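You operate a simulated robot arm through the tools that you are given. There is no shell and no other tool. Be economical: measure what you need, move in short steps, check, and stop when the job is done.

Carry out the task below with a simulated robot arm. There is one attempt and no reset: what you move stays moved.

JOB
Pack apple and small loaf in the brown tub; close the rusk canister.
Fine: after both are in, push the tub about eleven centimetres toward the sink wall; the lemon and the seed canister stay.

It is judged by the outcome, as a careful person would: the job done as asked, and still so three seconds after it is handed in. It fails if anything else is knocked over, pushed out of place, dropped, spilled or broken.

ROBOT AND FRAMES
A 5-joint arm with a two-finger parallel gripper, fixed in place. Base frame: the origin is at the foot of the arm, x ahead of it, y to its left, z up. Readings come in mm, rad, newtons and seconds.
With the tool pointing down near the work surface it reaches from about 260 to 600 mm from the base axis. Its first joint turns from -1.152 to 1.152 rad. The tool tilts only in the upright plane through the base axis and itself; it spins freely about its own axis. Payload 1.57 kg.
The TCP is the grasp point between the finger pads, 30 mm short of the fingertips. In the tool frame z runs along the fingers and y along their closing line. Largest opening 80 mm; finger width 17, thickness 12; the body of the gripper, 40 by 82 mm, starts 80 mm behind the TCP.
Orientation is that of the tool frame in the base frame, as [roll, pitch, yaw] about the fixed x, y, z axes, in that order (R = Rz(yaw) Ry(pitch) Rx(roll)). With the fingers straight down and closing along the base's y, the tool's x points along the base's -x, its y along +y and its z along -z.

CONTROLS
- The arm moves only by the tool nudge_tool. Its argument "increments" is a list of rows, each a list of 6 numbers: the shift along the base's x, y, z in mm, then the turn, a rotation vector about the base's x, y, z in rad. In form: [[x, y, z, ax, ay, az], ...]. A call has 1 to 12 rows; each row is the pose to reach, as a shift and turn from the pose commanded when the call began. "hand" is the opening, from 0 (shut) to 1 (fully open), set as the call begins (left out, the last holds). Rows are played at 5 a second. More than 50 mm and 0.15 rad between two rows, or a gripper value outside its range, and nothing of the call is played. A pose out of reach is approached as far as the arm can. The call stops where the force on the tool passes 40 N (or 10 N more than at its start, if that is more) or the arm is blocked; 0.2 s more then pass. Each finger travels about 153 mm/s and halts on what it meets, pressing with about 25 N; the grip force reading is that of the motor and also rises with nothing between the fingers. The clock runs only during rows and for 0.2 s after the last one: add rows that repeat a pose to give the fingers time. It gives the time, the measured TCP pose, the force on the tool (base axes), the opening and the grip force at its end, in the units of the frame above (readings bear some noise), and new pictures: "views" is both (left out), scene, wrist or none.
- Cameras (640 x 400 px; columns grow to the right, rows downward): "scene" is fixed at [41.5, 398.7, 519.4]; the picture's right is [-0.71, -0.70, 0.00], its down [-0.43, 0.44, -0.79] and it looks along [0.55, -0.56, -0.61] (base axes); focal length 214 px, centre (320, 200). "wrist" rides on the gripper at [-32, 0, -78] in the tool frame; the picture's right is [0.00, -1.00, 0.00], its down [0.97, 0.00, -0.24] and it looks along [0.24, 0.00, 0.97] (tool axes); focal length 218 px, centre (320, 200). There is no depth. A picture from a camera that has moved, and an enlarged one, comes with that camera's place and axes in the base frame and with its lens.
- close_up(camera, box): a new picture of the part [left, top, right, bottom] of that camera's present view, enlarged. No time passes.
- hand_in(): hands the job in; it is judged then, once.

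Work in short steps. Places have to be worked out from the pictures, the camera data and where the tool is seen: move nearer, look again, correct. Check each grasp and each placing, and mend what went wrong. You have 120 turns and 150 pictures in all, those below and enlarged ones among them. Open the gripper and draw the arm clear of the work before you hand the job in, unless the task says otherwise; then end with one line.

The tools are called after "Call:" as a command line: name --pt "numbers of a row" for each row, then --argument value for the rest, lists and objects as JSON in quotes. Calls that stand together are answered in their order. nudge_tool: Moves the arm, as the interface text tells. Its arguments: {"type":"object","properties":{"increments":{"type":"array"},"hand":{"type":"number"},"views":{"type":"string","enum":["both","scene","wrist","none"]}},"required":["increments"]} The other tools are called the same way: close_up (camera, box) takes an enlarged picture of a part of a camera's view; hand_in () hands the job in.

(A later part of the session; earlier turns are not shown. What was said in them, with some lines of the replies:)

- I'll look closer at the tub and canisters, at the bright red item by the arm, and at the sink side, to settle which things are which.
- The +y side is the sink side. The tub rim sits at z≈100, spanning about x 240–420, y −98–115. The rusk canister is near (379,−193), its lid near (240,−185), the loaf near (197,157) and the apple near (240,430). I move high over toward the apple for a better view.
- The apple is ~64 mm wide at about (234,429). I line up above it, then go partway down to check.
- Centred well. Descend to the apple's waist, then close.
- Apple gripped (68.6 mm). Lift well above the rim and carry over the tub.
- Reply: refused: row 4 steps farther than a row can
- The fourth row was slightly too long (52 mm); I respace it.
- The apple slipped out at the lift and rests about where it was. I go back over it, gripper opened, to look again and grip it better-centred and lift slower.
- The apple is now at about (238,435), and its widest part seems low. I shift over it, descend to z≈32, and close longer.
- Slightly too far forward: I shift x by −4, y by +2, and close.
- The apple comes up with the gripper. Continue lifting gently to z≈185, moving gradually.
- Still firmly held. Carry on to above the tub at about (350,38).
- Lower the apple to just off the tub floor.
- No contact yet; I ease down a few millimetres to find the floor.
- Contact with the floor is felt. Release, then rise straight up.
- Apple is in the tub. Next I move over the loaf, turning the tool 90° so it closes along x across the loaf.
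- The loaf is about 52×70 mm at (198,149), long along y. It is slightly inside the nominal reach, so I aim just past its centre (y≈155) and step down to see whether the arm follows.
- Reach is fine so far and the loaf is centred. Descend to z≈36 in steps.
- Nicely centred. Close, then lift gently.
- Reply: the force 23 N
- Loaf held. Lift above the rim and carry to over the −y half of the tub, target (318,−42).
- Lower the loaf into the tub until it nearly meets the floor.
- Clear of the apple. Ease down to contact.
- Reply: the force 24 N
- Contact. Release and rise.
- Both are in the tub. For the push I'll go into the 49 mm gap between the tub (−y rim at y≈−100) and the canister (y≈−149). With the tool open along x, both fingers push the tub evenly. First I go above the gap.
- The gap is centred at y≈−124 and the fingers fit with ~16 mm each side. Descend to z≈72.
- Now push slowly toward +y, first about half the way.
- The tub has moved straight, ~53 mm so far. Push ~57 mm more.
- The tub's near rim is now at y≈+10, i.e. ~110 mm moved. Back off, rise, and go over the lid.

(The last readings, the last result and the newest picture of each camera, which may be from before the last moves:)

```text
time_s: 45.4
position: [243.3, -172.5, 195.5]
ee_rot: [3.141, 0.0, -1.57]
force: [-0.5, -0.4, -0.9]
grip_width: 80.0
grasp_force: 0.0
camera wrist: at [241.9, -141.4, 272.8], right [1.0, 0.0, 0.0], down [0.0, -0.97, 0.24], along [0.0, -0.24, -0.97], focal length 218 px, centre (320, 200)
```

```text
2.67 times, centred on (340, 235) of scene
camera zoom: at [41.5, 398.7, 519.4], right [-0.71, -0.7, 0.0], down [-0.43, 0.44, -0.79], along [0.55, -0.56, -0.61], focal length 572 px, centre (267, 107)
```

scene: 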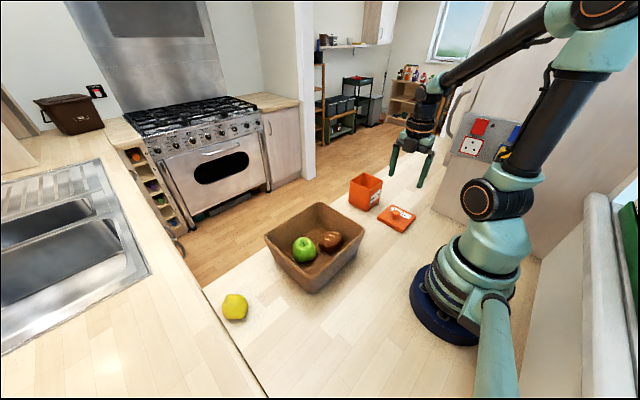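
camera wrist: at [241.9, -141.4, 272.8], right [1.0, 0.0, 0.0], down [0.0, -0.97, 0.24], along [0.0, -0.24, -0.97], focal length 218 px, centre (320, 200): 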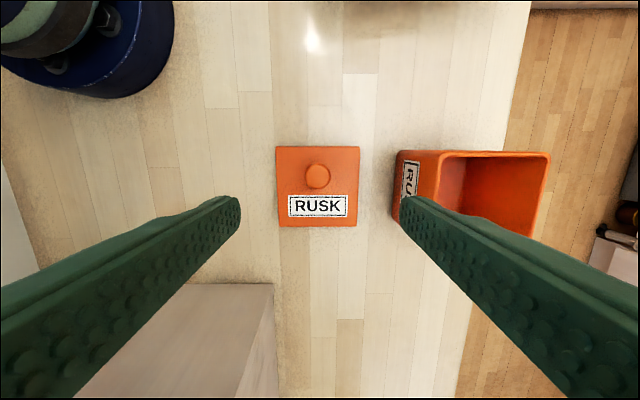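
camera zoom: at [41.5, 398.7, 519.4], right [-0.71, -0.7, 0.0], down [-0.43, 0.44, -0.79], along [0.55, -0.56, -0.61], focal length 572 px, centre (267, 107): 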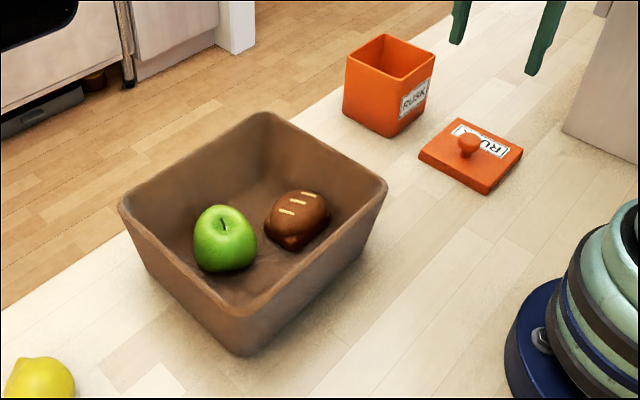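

The lid and its knob are now in clear view; a close-up lets me measure whether the knob is off the lid's centre.

Call:
close_up --camera "wrist" --box '[240, 120, 400, 240]'

Call:
close_up --camera "scene" --box '[340, 165, 430, 240]'

```text
3.33 times, centred on (320, 180) of wrist
camera zoom: at [241.9, -141.4, 272.8], right [1.0, 0.0, 0.0], down [0.0, -0.97, 0.24], along [0.0, -0.24, -0.97], focal length 728 px, centre (320, 267)
```

zoom: 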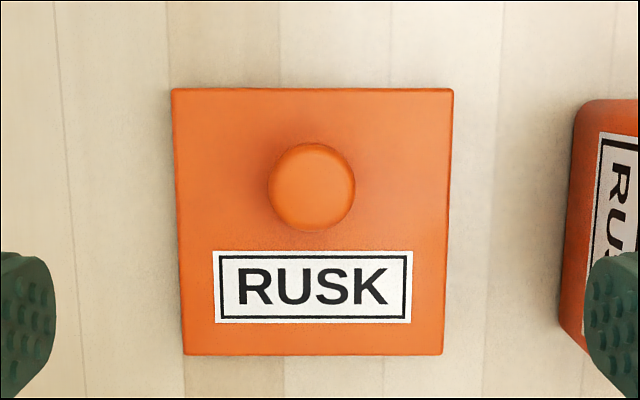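

```text
5.33 times, centred on (385, 202) of scene
camera zoom: at [41.5, 398.7, 519.4], right [-0.71, -0.7, 0.0], down [-0.43, 0.44, -0.79], along [0.55, -0.56, -0.61], focal length 1144 px, centre (-27, 187)
```

zoom: 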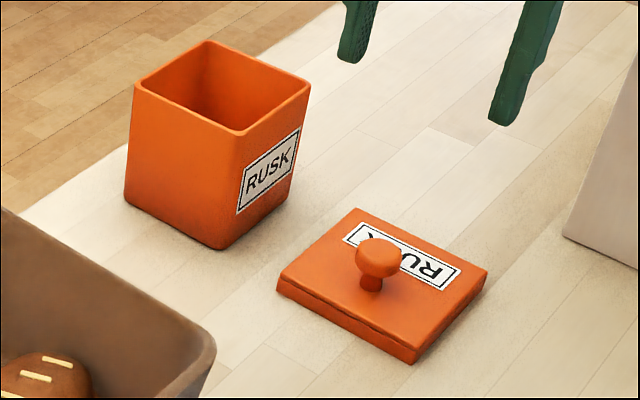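

The lid is ~97 mm square, centred at (239,−190), with the knob offset toward +y at about (239,−173). I descend over the knob, stopping early to check.

Call:
nudge_tool --pt "-3 0 -40 0 0 0" --pt "-4 0 -80 0 0 0" --pt "-4 0 -115 0 0 0" --pt "-4 0 -115 0 0 0" --hand 0.75

Call:
close_up --camera "scene" --box '[340, 165, 460, 265]'

```text
time_s: 46.4
position: [234.9, -171.5, 80.8]
ee_rot: [-3.141, -0.001, -1.57]
force: [-0.3, -0.1, -0.2]
grip_width: 60.3
grasp_force: 0.0
camera wrist: at [234.4, -139.8, 158.8], right [1.0, 0.0, 0.0], down [0.0, -0.97, 0.24], along [0.0, -0.24, -0.97], focal length 218 px, centre (320, 200)
```

scene: 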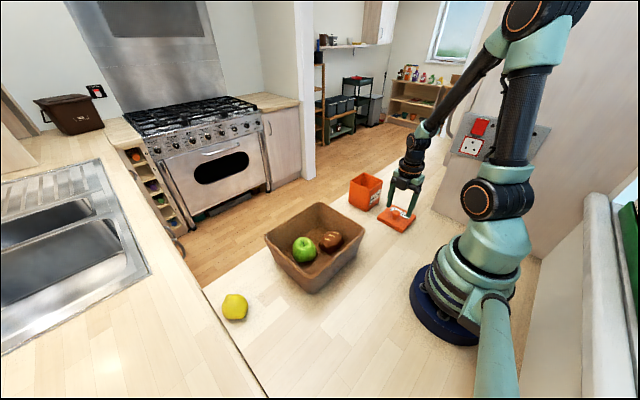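
wrist: 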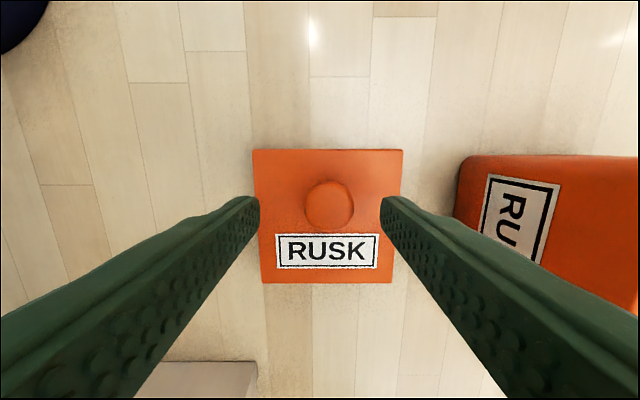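

```text
4.00 times, centred on (400, 215) of scene
camera zoom: at [41.5, 398.7, 519.4], right [-0.71, -0.7, 0.0], down [-0.43, 0.44, -0.79], along [0.55, -0.56, -0.61], focal length 858 px, centre (0, 140)
```

zoom: 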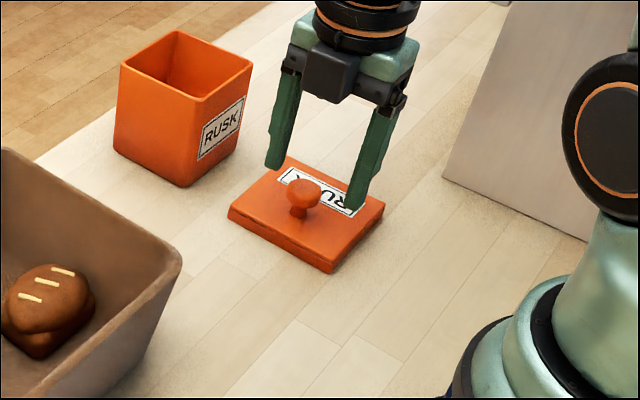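

The knob is at (240,−172); I shift +5 in x, descend to z≈52, and look before closing.

Call:
nudge_tool --pt "5 0 0 0 0 0" --pt "5 0 -14 0 0 0" --pt "5 0 -28 0 0 0" --pt "5 0 -28 0 0 0" --views "wrist"

Call:
close_up --camera "scene" --box '[370, 175, 440, 245]'

```text
time_s: 47.4
position: [244.7, -172.0, 51.6]
ee_rot: [3.14, 0.0, -1.571]
force: [0.0, 0.5, -0.4]
grip_width: 59.9
grasp_force: 0.1
camera wrist: at [243.1, -140.3, 129.4], right [1.0, 0.0, 0.0], down [0.0, -0.97, 0.24], along [0.0, -0.24, -0.97], focal length 218 px, centre (320, 200)
```

wrist: 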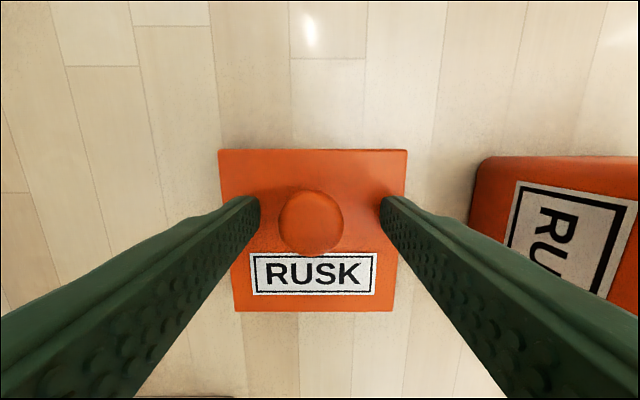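

```text
5.71 times, centred on (405, 210) of scene
camera zoom: at [41.5, 398.7, 519.4], right [-0.71, -0.7, 0.0], down [-0.43, 0.44, -0.79], along [0.55, -0.56, -0.61], focal length 1226 px, centre (-166, 143)
```

zoom: 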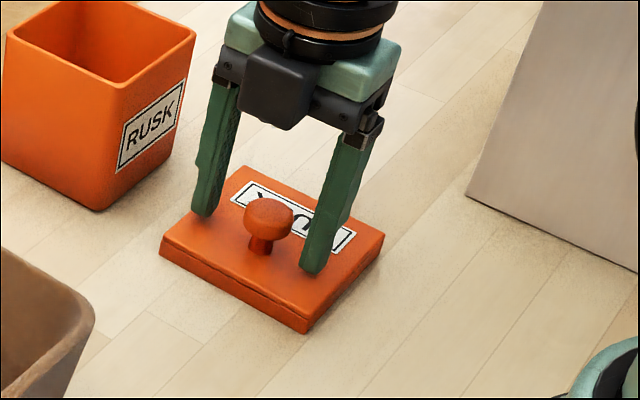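

The knob is ~4 mm to −x of the tool. Correct, then close on it.

Call:
nudge_tool --pt "-4 0 -1 0 0 0" --pt "-4 0 -1 0 0 0" --views "none"

Call:
nudge_tool --pt "0 0 0 0 0 0" --pt "0 0 0 0 0 0" --pt "0 0 0 0 0 0" --pt "0 0 0 0 0 0" --hand 0 --views "wrist"

Call:
nudge_tool --pt "0 0 4 0 0 0" --pt "0 0 8 0 0 0" --pt "0 0 14 0 0 0" --pt "0 0 20 0 0 0" --pt "0 0 28 0 0 0" --pt "0 0 36 0 0 0" --views "both"

Call:
close_up --camera "scene" --box '[340, 150, 450, 245]'

```text
time_s: 48.0
position: [240.1, -172.1, 50.7]
ee_rot: [3.141, 0.0, -1.573]
force: [0.5, 0.4, 0.7]
grip_width: 60.1
grasp_force: 0.1
```

```text
time_s: 49.0
position: [239.8, -172.4, 51.6]
ee_rot: [-3.14, -0.001, -1.571]
force: [-0.6, 0.3, 0.2]
grip_width: 26.0
grasp_force: 25.0
camera wrist: at [239.3, -140.7, 128.4], right [1.0, 0.0, 0.0], down [0.0, -0.97, 0.24], along [0.0, -0.24, -0.97], focal length 218 px, centre (320, 200)
```

wrist: 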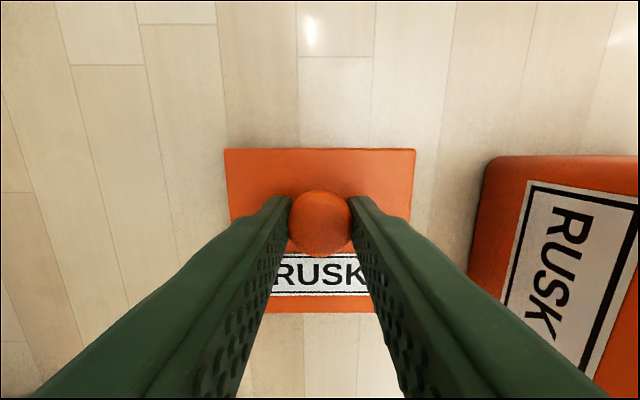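

```text
time_s: 50.4
position: [239.7, -171.1, 88.2]
ee_rot: [-3.141, 0.002, -1.572]
force: [0.1, 0.9, 0.0]
grip_width: 26.1
grasp_force: 25.6
camera wrist: at [238.5, -139.8, 165.7], right [1.0, 0.0, 0.0], down [0.0, -0.97, 0.24], along [0.0, -0.24, -0.97], focal length 218 px, centre (320, 200)
```

scene: 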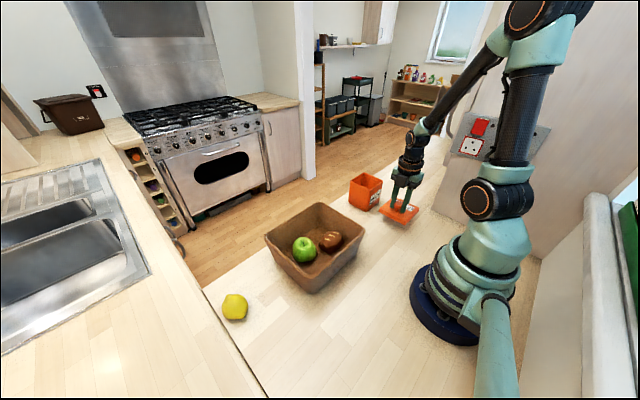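
wrist: 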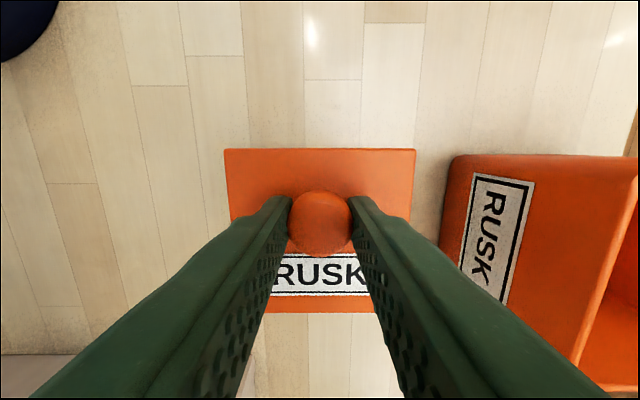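

```text
4.21 times, centred on (395, 198) of scene
camera zoom: at [41.5, 398.7, 519.4], right [-0.71, -0.7, 0.0], down [-0.43, 0.44, -0.79], along [0.55, -0.56, -0.61], focal length 903 px, centre (4, 210)
```

zoom: 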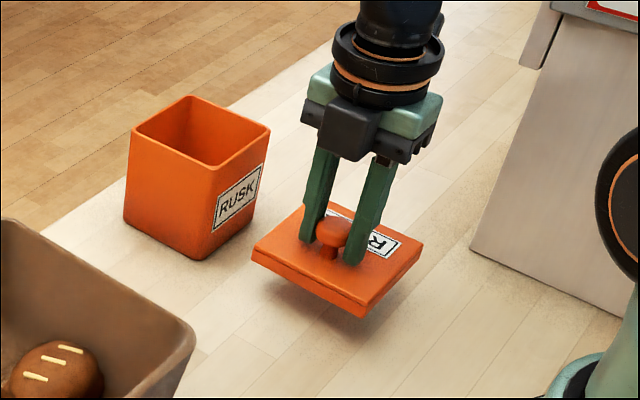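

The lid lifts level, its centre ~18 mm to −y of the tool. I rise to z≈200 and approach the canister partially to measure its rim precisely.

Call:
nudge_tool --pt "0 0 25 0 0 0" --pt "0 0 50 0 0 0" --pt "0 0 75 0 0 0" --pt "0 0 100 0 0 0" --pt "0 0 112 0 0 0" --pt "10 10 112 0 0 0" --pt "25 25 112 0 0 0" --pt "40 40 112 0 0 0" --pt "55 55 112 0 0 0" --pt "70 70 112 0 0 0" --pt "85 80 112 0 0 0" --pt "90 82 112 0 0 0"

Call:
close_up --camera "wrist" --box '[320, 220, 500, 400]'

Call:
close_up --camera "scene" --box '[335, 160, 395, 220]'

```text
time_s: 53.0
position: [331.8, -90.4, 198.9]
ee_rot: [3.142, 0.0, -1.571]
force: [-0.6, 0.2, -0.8]
grip_width: 26.2
grasp_force: 25.0
camera wrist: at [329.4, -58.2, 277.0], right [1.0, 0.0, 0.0], down [0.0, -0.97, 0.24], along [0.0, -0.24, -0.97], focal length 218 px, centre (320, 200)
```

scene: 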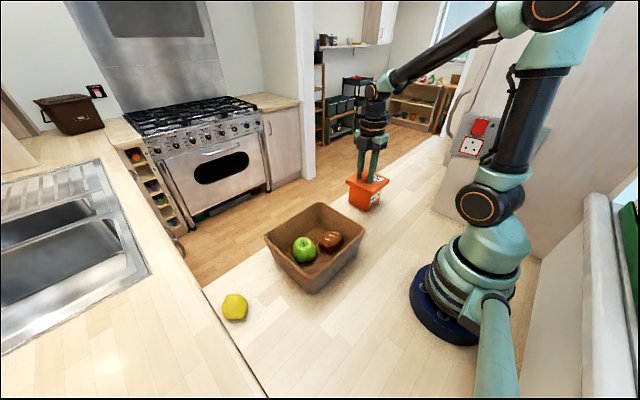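
wrist: 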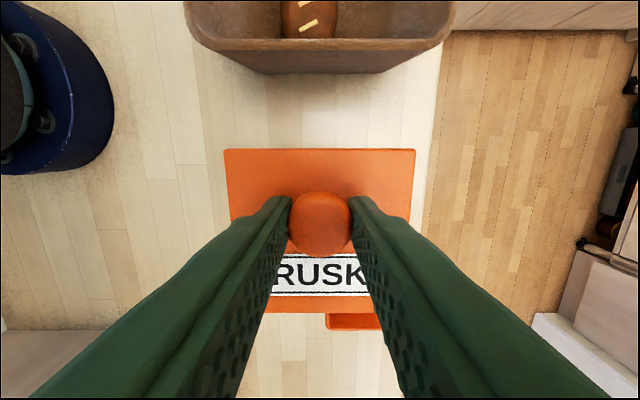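

```text
2.22 times, centred on (410, 310) of wrist
camera zoom: at [329.4, -58.2, 277.0], right [1.0, 0.0, 0.0], down [0.0, -0.97, 0.24], along [0.0, -0.24, -0.97], focal length 485 px, centre (120, -44)
```

zoom: 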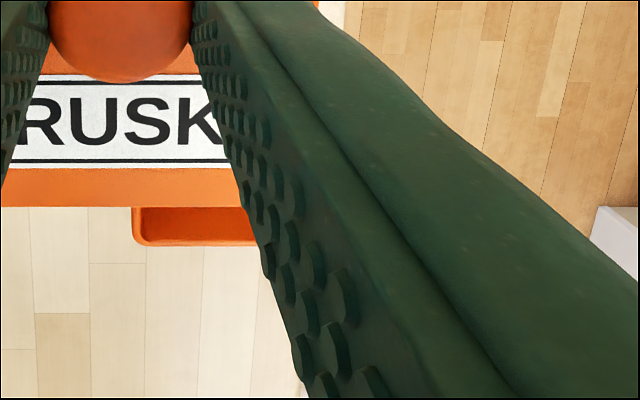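

```text
6.67 times, centred on (365, 190) of scene
camera zoom: at [41.5, 398.7, 519.4], right [-0.71, -0.7, 0.0], down [-0.43, 0.44, -0.79], along [0.55, -0.56, -0.61], focal length 1430 px, centre (20, 267)
```

zoom: 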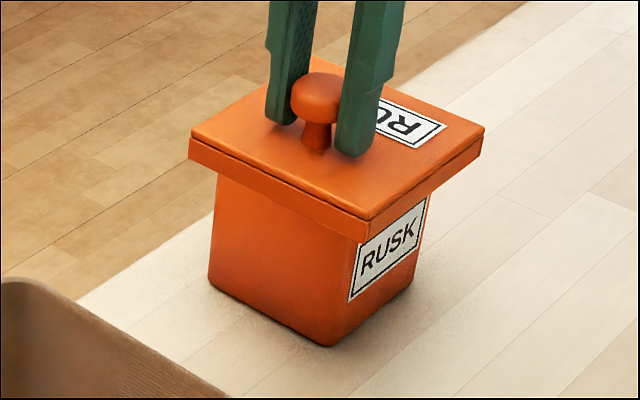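

Scene-based measures have several mm error, so I take a clean wrist view of the canister: I move to (270,−215), where the whole rim should show right of the lid.

Call:
nudge_tool --pt "-15 -25 0 0 0 0" --pt "-30 -55 0 0 0 0" --pt "-45 -85 0 0 0 0" --pt "-58 -115 0 0 0 0" --pt "-60 -125 0 0 0 0" --pt "-60 -125 0 0 0 0" --views "wrist"

Call:
close_up --camera "wrist" --box '[360, 30, 560, 230]'

```text
time_s: 54.4
position: [265.7, -215.2, 199.7]
ee_rot: [-3.141, 0.001, -1.571]
force: [0.0, 0.5, -0.2]
grip_width: 26.3
grasp_force: 25.3
camera wrist: at [266.3, -184.6, 276.9], right [1.0, 0.0, 0.0], down [0.0, -0.97, 0.24], along [0.0, -0.24, -0.97], focal length 218 px, centre (320, 200)
```

wrist: 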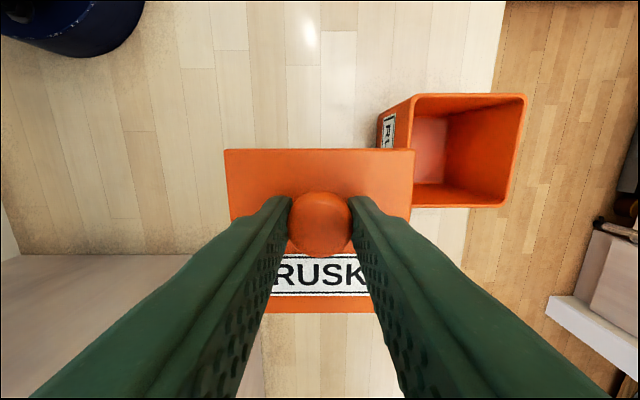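

```text
2.00 times, centred on (460, 130) of wrist
camera zoom: at [266.3, -184.6, 276.9], right [1.0, 0.0, 0.0], down [0.0, -0.97, 0.24], along [0.0, -0.24, -0.97], focal length 436 px, centre (40, 340)
```

zoom: 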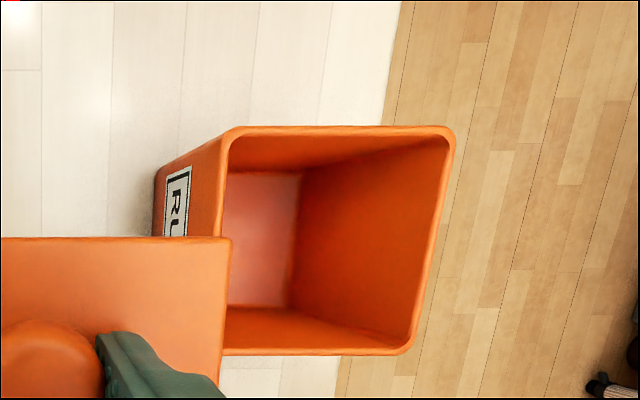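

Canister rim is ~89 mm square, centred about (380,−191.5) with top at z≈97. I bring the lid over it: tool to ~(380,−174), hovering at z≈165.

Call:
nudge_tool --pt "25 10 0 0 0 0" --pt "55 20 0 0 0 0" --pt "85 30 0 0 0 0" --pt "105 38 -10 0 0 0" --pt "112 41 -25 0 0 0" --pt "112 41 -35 0 0 0" --pt "112 41 -35 0 0 0" --views "wrist"

Call:
close_up --camera "scene" --box '[330, 150, 400, 220]'

```text
time_s: 56.0
position: [383.2, -175.0, 165.5]
ee_rot: [3.141, 0.0, -1.57]
force: [0.8, -0.1, 0.1]
grip_width: 26.2
grasp_force: 24.9
camera wrist: at [381.9, -143.0, 241.9], right [1.0, 0.0, 0.0], down [0.0, -0.97, 0.24], along [0.0, -0.24, -0.97], focal length 218 px, centre (320, 200)
```

wrist: 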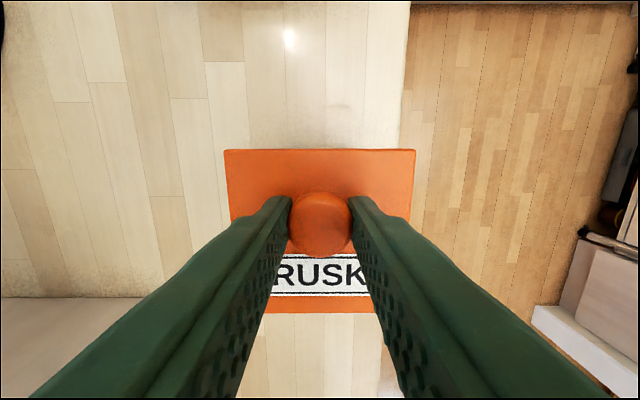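

```text
5.71 times, centred on (365, 185) of scene
camera zoom: at [41.5, 398.7, 519.4], right [-0.71, -0.7, 0.0], down [-0.43, 0.44, -0.79], along [0.55, -0.56, -0.61], focal length 1226 px, centre (63, 286)
```

zoom: 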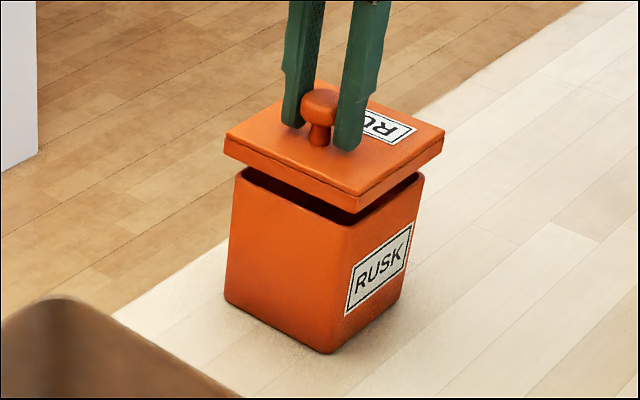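

Close to aligned. I lower to just above the rim (z≈152) so parallax is small and check again.

Call:
nudge_tool --pt "0 0 -5 0 0 0" --pt "0 0 -10 0 0 0" --pt "0 0 -13 0 0 0" --pt "0 0 -13 0 0 0" --views "none"

Call:
close_up --camera "scene" --box '[340, 165, 390, 215]'

```text
time_s: 57.0
position: [381.9, -173.9, 151.5]
ee_rot: [3.141, 0.0, -1.571]
force: [-1.0, 0.0, -0.2]
grip_width: 26.2
grasp_force: 24.8
```

```text
8.00 times, centred on (365, 190) of scene
camera zoom: at [41.5, 398.7, 519.4], right [-0.71, -0.7, 0.0], down [-0.43, 0.44, -0.79], along [0.55, -0.56, -0.61], focal length 1716 px, centre (-40, 280)
```

zoom: 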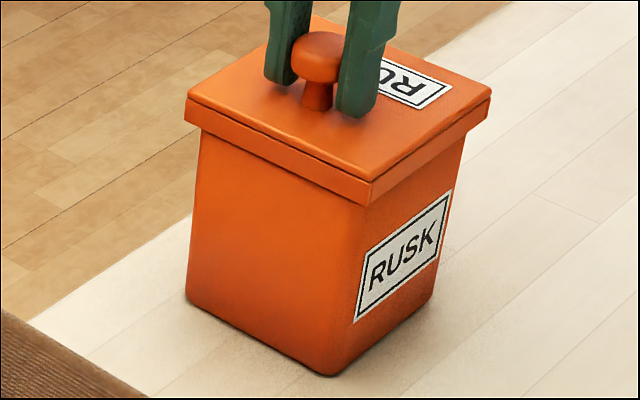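

The lid overhangs the right side slightly more, so I shift about (+1.5,+1.5) mm, then lower gently until contact.

Call:
nudge_tool --pt "1.5 1.5 0 0 0 0" --pt "1.5 1.5 -2 0 0 0" --pt "1.5 1.5 -4 0 0 0" --pt "1.5 1.5 -6 0 0 0" --views "none"

Call:
close_up --camera "scene" --box '[340, 165, 390, 215]'

```text
time_s: 58.0
position: [382.7, -172.9, 145.5]
ee_rot: [-3.141, 0.0, -1.57]
force: [0.8, -1.2, 3.6]
grip_width: 26.2
grasp_force: 25.0
```

```text
8.00 times, centred on (365, 190) of scene
camera zoom: at [41.5, 398.7, 519.4], right [-0.71, -0.7, 0.0], down [-0.43, 0.44, -0.79], along [0.55, -0.56, -0.61], focal length 1716 px, centre (-40, 280)
```

zoom: 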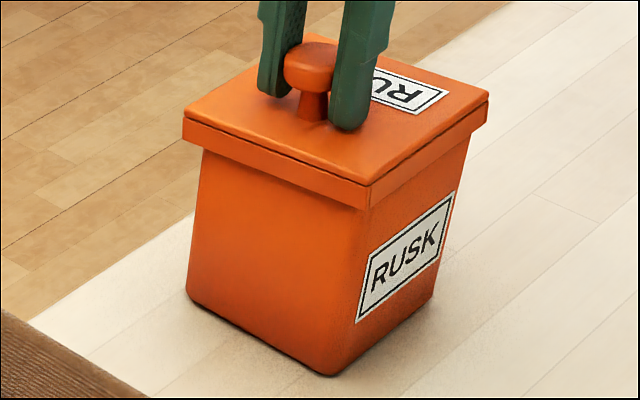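

Light contact at z≈145.5, with overhang now balanced left/right. Lower a little more to see whether it settles.

Call:
nudge_tool --pt "0 0 -1 0 0 0" --pt "0 0 -2 0 0 0" --pt "0 0 -3 0 0 0" --pt "0 0 -3 0 0 0" --views "none"

Call:
close_up --camera "scene" --box '[340, 165, 390, 215]'

```text
time_s: 59.0
position: [383.3, -171.8, 143.2]
ee_rot: [-3.138, -0.001, -1.571]
force: [4.3, 0.9, 14.1]
grip_width: 26.0
grasp_force: 25.1
```

```text
8.00 times, centred on (365, 190) of scene
camera zoom: at [41.4, 398.7, 519.4], right [-0.71, -0.7, 0.0], down [-0.43, 0.44, -0.79], along [0.55, -0.56, -0.61], focal length 1716 px, centre (-40, 280)
```

zoom: 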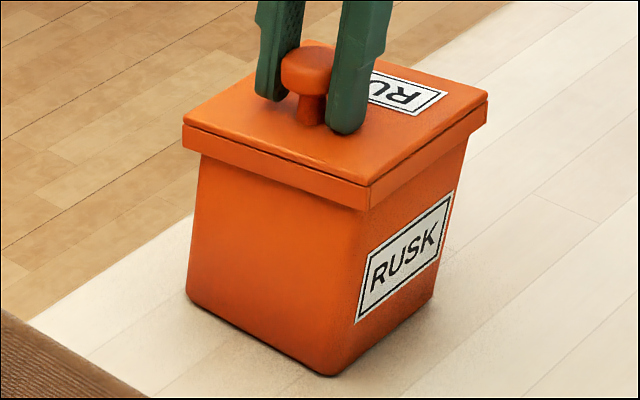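

The lid has stopped descending under ~14 N, level as far as seen. I'll release and rise to inspect whether it is properly seated.

Call:
nudge_tool --pt "0 0 2 0 0 0" --pt "0 0 2 0 0 0" --pt "0 0 2 0 0 0" --hand 0.7 --views "none"

Call:
nudge_tool --pt "0 0 20 0 0 0" --pt "0 0 45 0 0 0" --pt "0 0 70 0 0 0" --views "wrist"

Call:
close_up --camera "scene" --box '[340, 165, 390, 215]'

Call:
close_up --camera "wrist" --box '[240, 120, 400, 240]'

```text
time_s: 59.8
position: [382.3, -171.3, 144.7]
ee_rot: [3.14, 0.001, -1.571]
force: [-0.8, 0.3, -0.6]
grip_width: 55.7
grasp_force: 0.0
```

```text
time_s: 60.6
position: [379.7, -171.4, 217.3]
ee_rot: [3.141, 0.001, -1.571]
force: [0.3, 0.6, 0.7]
grip_width: 56.0
grasp_force: 0.1
camera wrist: at [380.3, -140.3, 294.2], right [1.0, 0.0, 0.0], down [0.0, -0.97, 0.24], along [0.0, -0.24, -0.97], focal length 218 px, centre (320, 200)
```

wrist: 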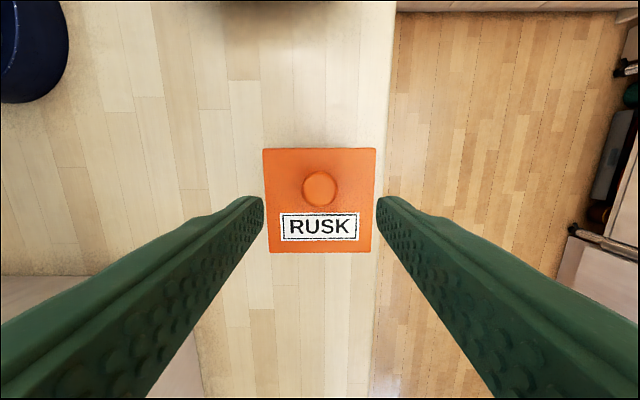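

```text
8.00 times, centred on (365, 190) of scene
camera zoom: at [41.5, 398.7, 519.4], right [-0.71, -0.7, 0.0], down [-0.43, 0.44, -0.79], along [0.55, -0.56, -0.61], focal length 1716 px, centre (-40, 280)
```

zoom: 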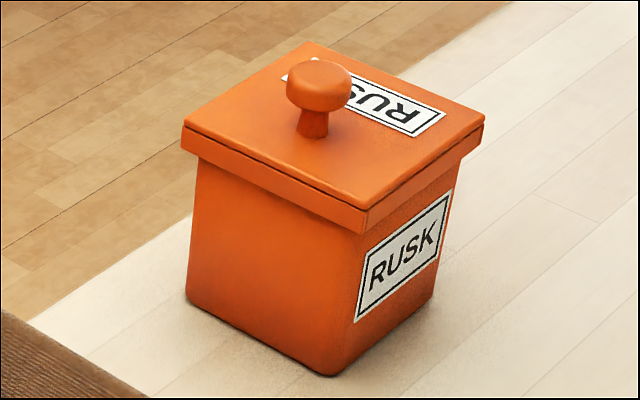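

```text
3.33 times, centred on (320, 180) of wrist
camera zoom: at [380.3, -140.3, 294.2], right [1.0, 0.0, 0.0], down [0.0, -0.97, 0.24], along [0.0, -0.24, -0.97], focal length 728 px, centre (320, 267)
```

zoom: 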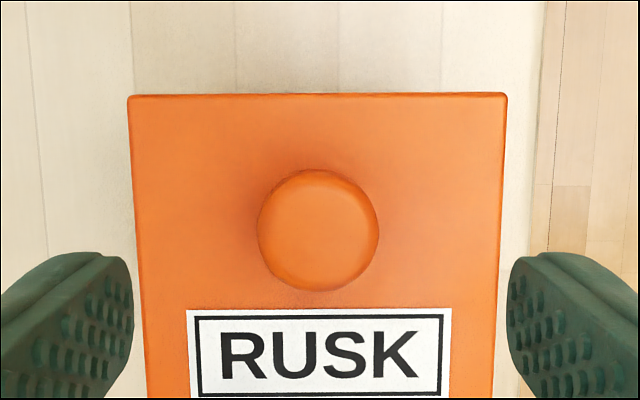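

After release the lid settled but is tilted ~4° down toward −x, so its +x side hangs on the rim: it needs shifting a few mm to +x. I regrasp the knob.

Call:
nudge_tool --pt "0 0 -25 0 0 0" --pt "0 0 -50 0 0 0" --pt "0 0 -71 0 0 0" --pt "0 0 -71 0 0 0" --views "none"

Call:
nudge_tool --pt "0 0 0 0 0 0" --pt "0 0 0 0 0 0" --pt "0 0 0 0 0 0" --hand 0 --views "wrist"

Call:
close_up --camera "scene" --box '[340, 165, 390, 215]'

```text
time_s: 61.6
position: [381.9, -172.6, 143.2]
ee_rot: [3.141, -0.002, -1.572]
force: [-0.4, 0.4, 0.0]
grip_width: 55.8
grasp_force: 0.0
```

```text
time_s: 62.4
position: [380.9, -173.1, 143.9]
ee_rot: [3.14, 0.0, -1.572]
force: [-0.7, 0.4, -0.3]
grip_width: 26.1
grasp_force: 25.2
camera wrist: at [381.4, -141.6, 221.5], right [1.0, 0.0, 0.0], down [0.0, -0.97, 0.24], along [0.0, -0.24, -0.97], focal length 218 px, centre (320, 200)
```

wrist: 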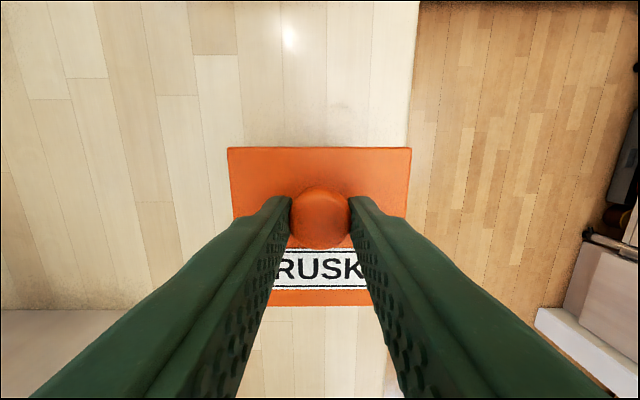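

```text
8.00 times, centred on (365, 190) of scene
camera zoom: at [41.5, 398.7, 519.4], right [-0.71, -0.7, 0.0], down [-0.43, 0.44, -0.79], along [0.55, -0.56, -0.61], focal length 1716 px, centre (-40, 280)
```

zoom: 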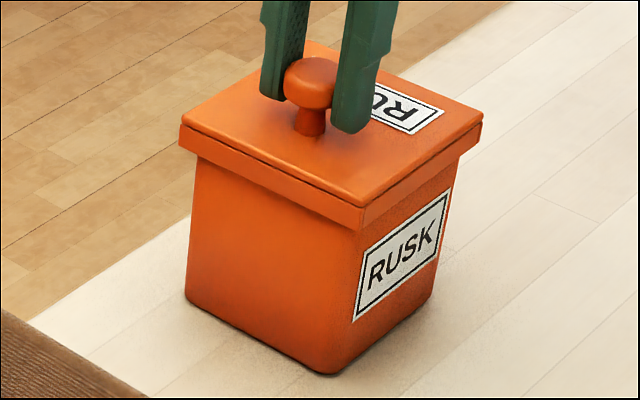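

Working out the projection of a level lid, the corners match a level, seated lid (the earlier in-hand pose was the tilted one). I press down slightly while holding to be sure it's home, then release.

Call:
nudge_tool --pt "0 0 -1 0 0 0" --pt "0 0 -2 0 0 0" --pt "0 0 -3 0 0 0" --views "none"

Call:
nudge_tool --pt "0 0 2 0 0 0" --pt "0 0 3 0 0 0" --pt "0 0 3 0 0 0" --hand 0.7 --views "none"

Call:
nudge_tool --pt "0 0 25 0 0 0" --pt "0 0 60 0 0 0" --pt "0 0 100 0 0 0" --pt "-10 40 110 0 0 0" --pt "-20 75 110 0 0 0" --views "both"

Call:
close_up --camera "scene" --box '[340, 165, 390, 215]'

Call:
close_up --camera "wrist" --box '[260, 200, 420, 320]'

```text
time_s: 63.2
position: [383.9, -172.8, 141.8]
ee_rot: [-3.141, -0.002, -1.573]
force: [-6.7, -2.9, 20.6]
grip_width: 26.1
grasp_force: 25.3
```

```text
time_s: 64.0
position: [383.8, -171.2, 143.4]
ee_rot: [-3.14, 0.001, -1.571]
force: [-0.2, 0.5, -0.6]
grip_width: 56.0
grasp_force: 0.1
```

```text
time_s: 65.2
position: [361.0, -97.7, 251.8]
ee_rot: [3.139, 0.0, -1.571]
force: [-0.2, -0.5, -0.5]
grip_width: 56.2
grasp_force: 0.0
camera wrist: at [360.4, -67.6, 330.0], right [1.0, 0.0, 0.0], down [0.0, -0.97, 0.24], along [0.0, -0.24, -0.97], focal length 218 px, centre (320, 200)
```

scene: 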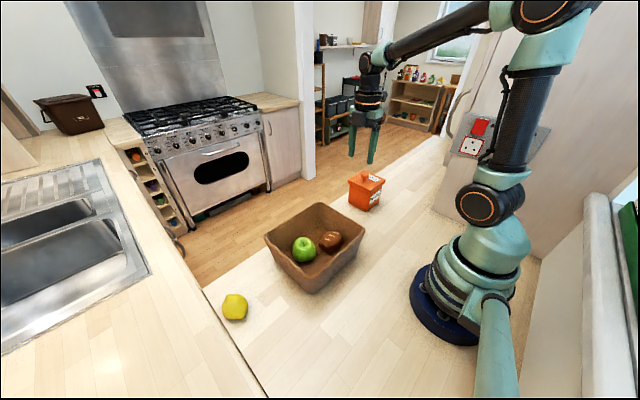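
wrist: 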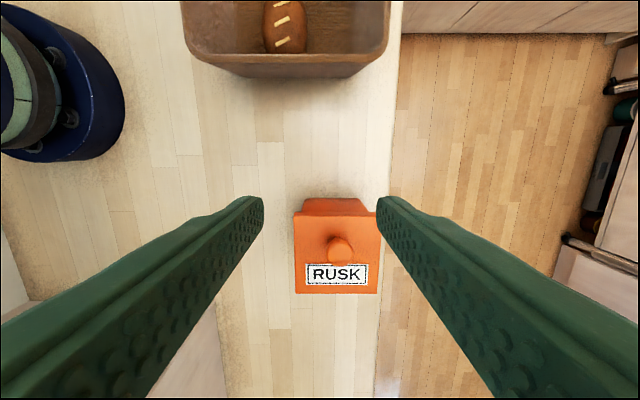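

```text
8.00 times, centred on (365, 190) of scene
camera zoom: at [41.5, 398.6, 519.4], right [-0.71, -0.7, 0.0], down [-0.43, 0.44, -0.79], along [0.55, -0.56, -0.61], focal length 1716 px, centre (-40, 280)
```

zoom: 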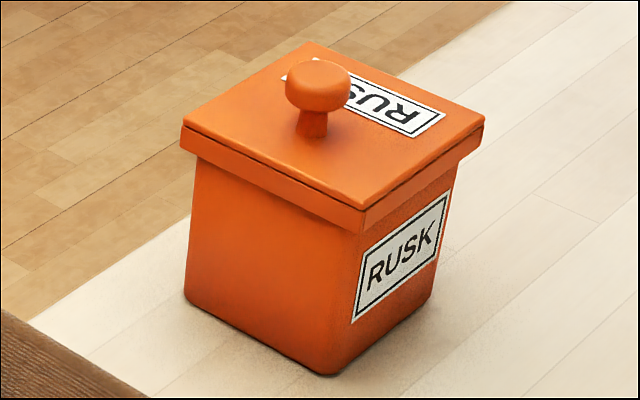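

```text
3.33 times, centred on (340, 260) of wrist
camera zoom: at [360.4, -67.6, 330.0], right [1.0, 0.0, 0.0], down [0.0, -0.97, 0.24], along [0.0, -0.24, -0.97], focal length 728 px, centre (253, 0)
```

zoom: 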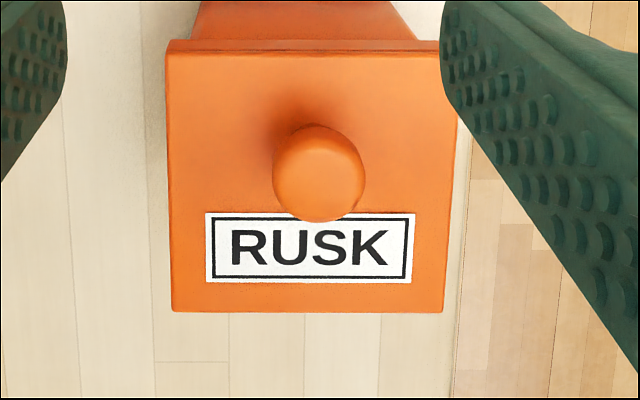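

The lid is level and centred: the visible canister edges below it are equal on all corners. The tub's near rim is at y≈+9, a ~109 mm move, with the apple and loaf inside, and the lemon hasn't moved. I open the gripper fully and withdraw higher.

Call:
nudge_tool --pt "0 10 40 0 0 0" --pt "0 20 80 0 0 0" --pt "0 20 110 0 0 0" --pt "0 20 110 0 0 0" --hand 1

```text
time_s: 66.2
position: [361.4, -78.7, 367.8]
ee_rot: [-3.141, 0.0, -1.571]
force: [0.2, -0.5, -0.3]
grip_width: 80.0
grasp_force: 0.1
camera wrist: at [361.9, -47.1, 445.4], right [1.0, 0.0, 0.0], down [0.0, -0.97, 0.24], along [0.0, -0.24, -0.97], focal length 218 px, centre (320, 200)
```

scene: 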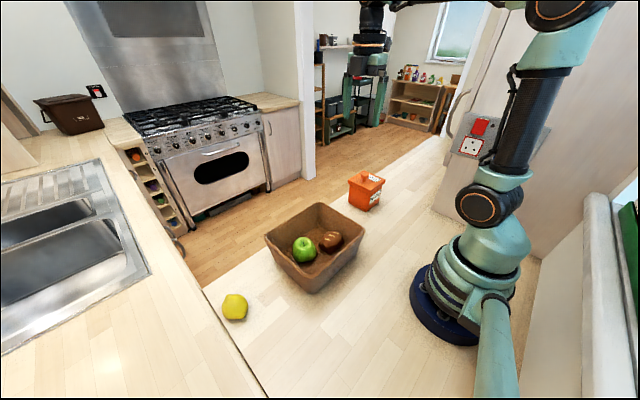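
wrist: 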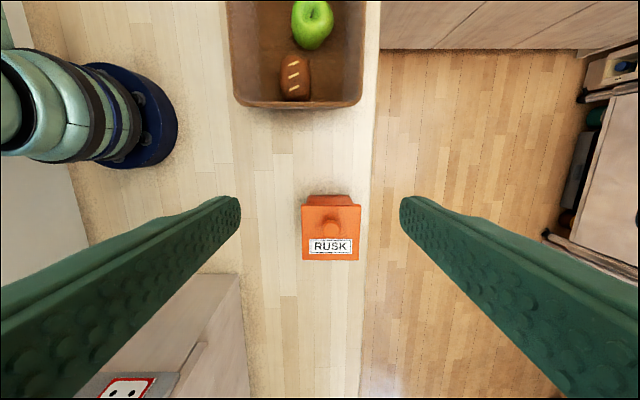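

Everything is in place and the arm is clear, so I hand the job in.

Call:
hand_in

```text
The job is handed in.
```

The apple and small loaf are in the brown tub, the tub is about 11 cm closer to the sink wall, and the rusk canister is closed. The lemon stayed put, and I never saw the seed canister in any view; the apple slipped from the gripper once on the first lift and settled within about a centimetre of where it had been.
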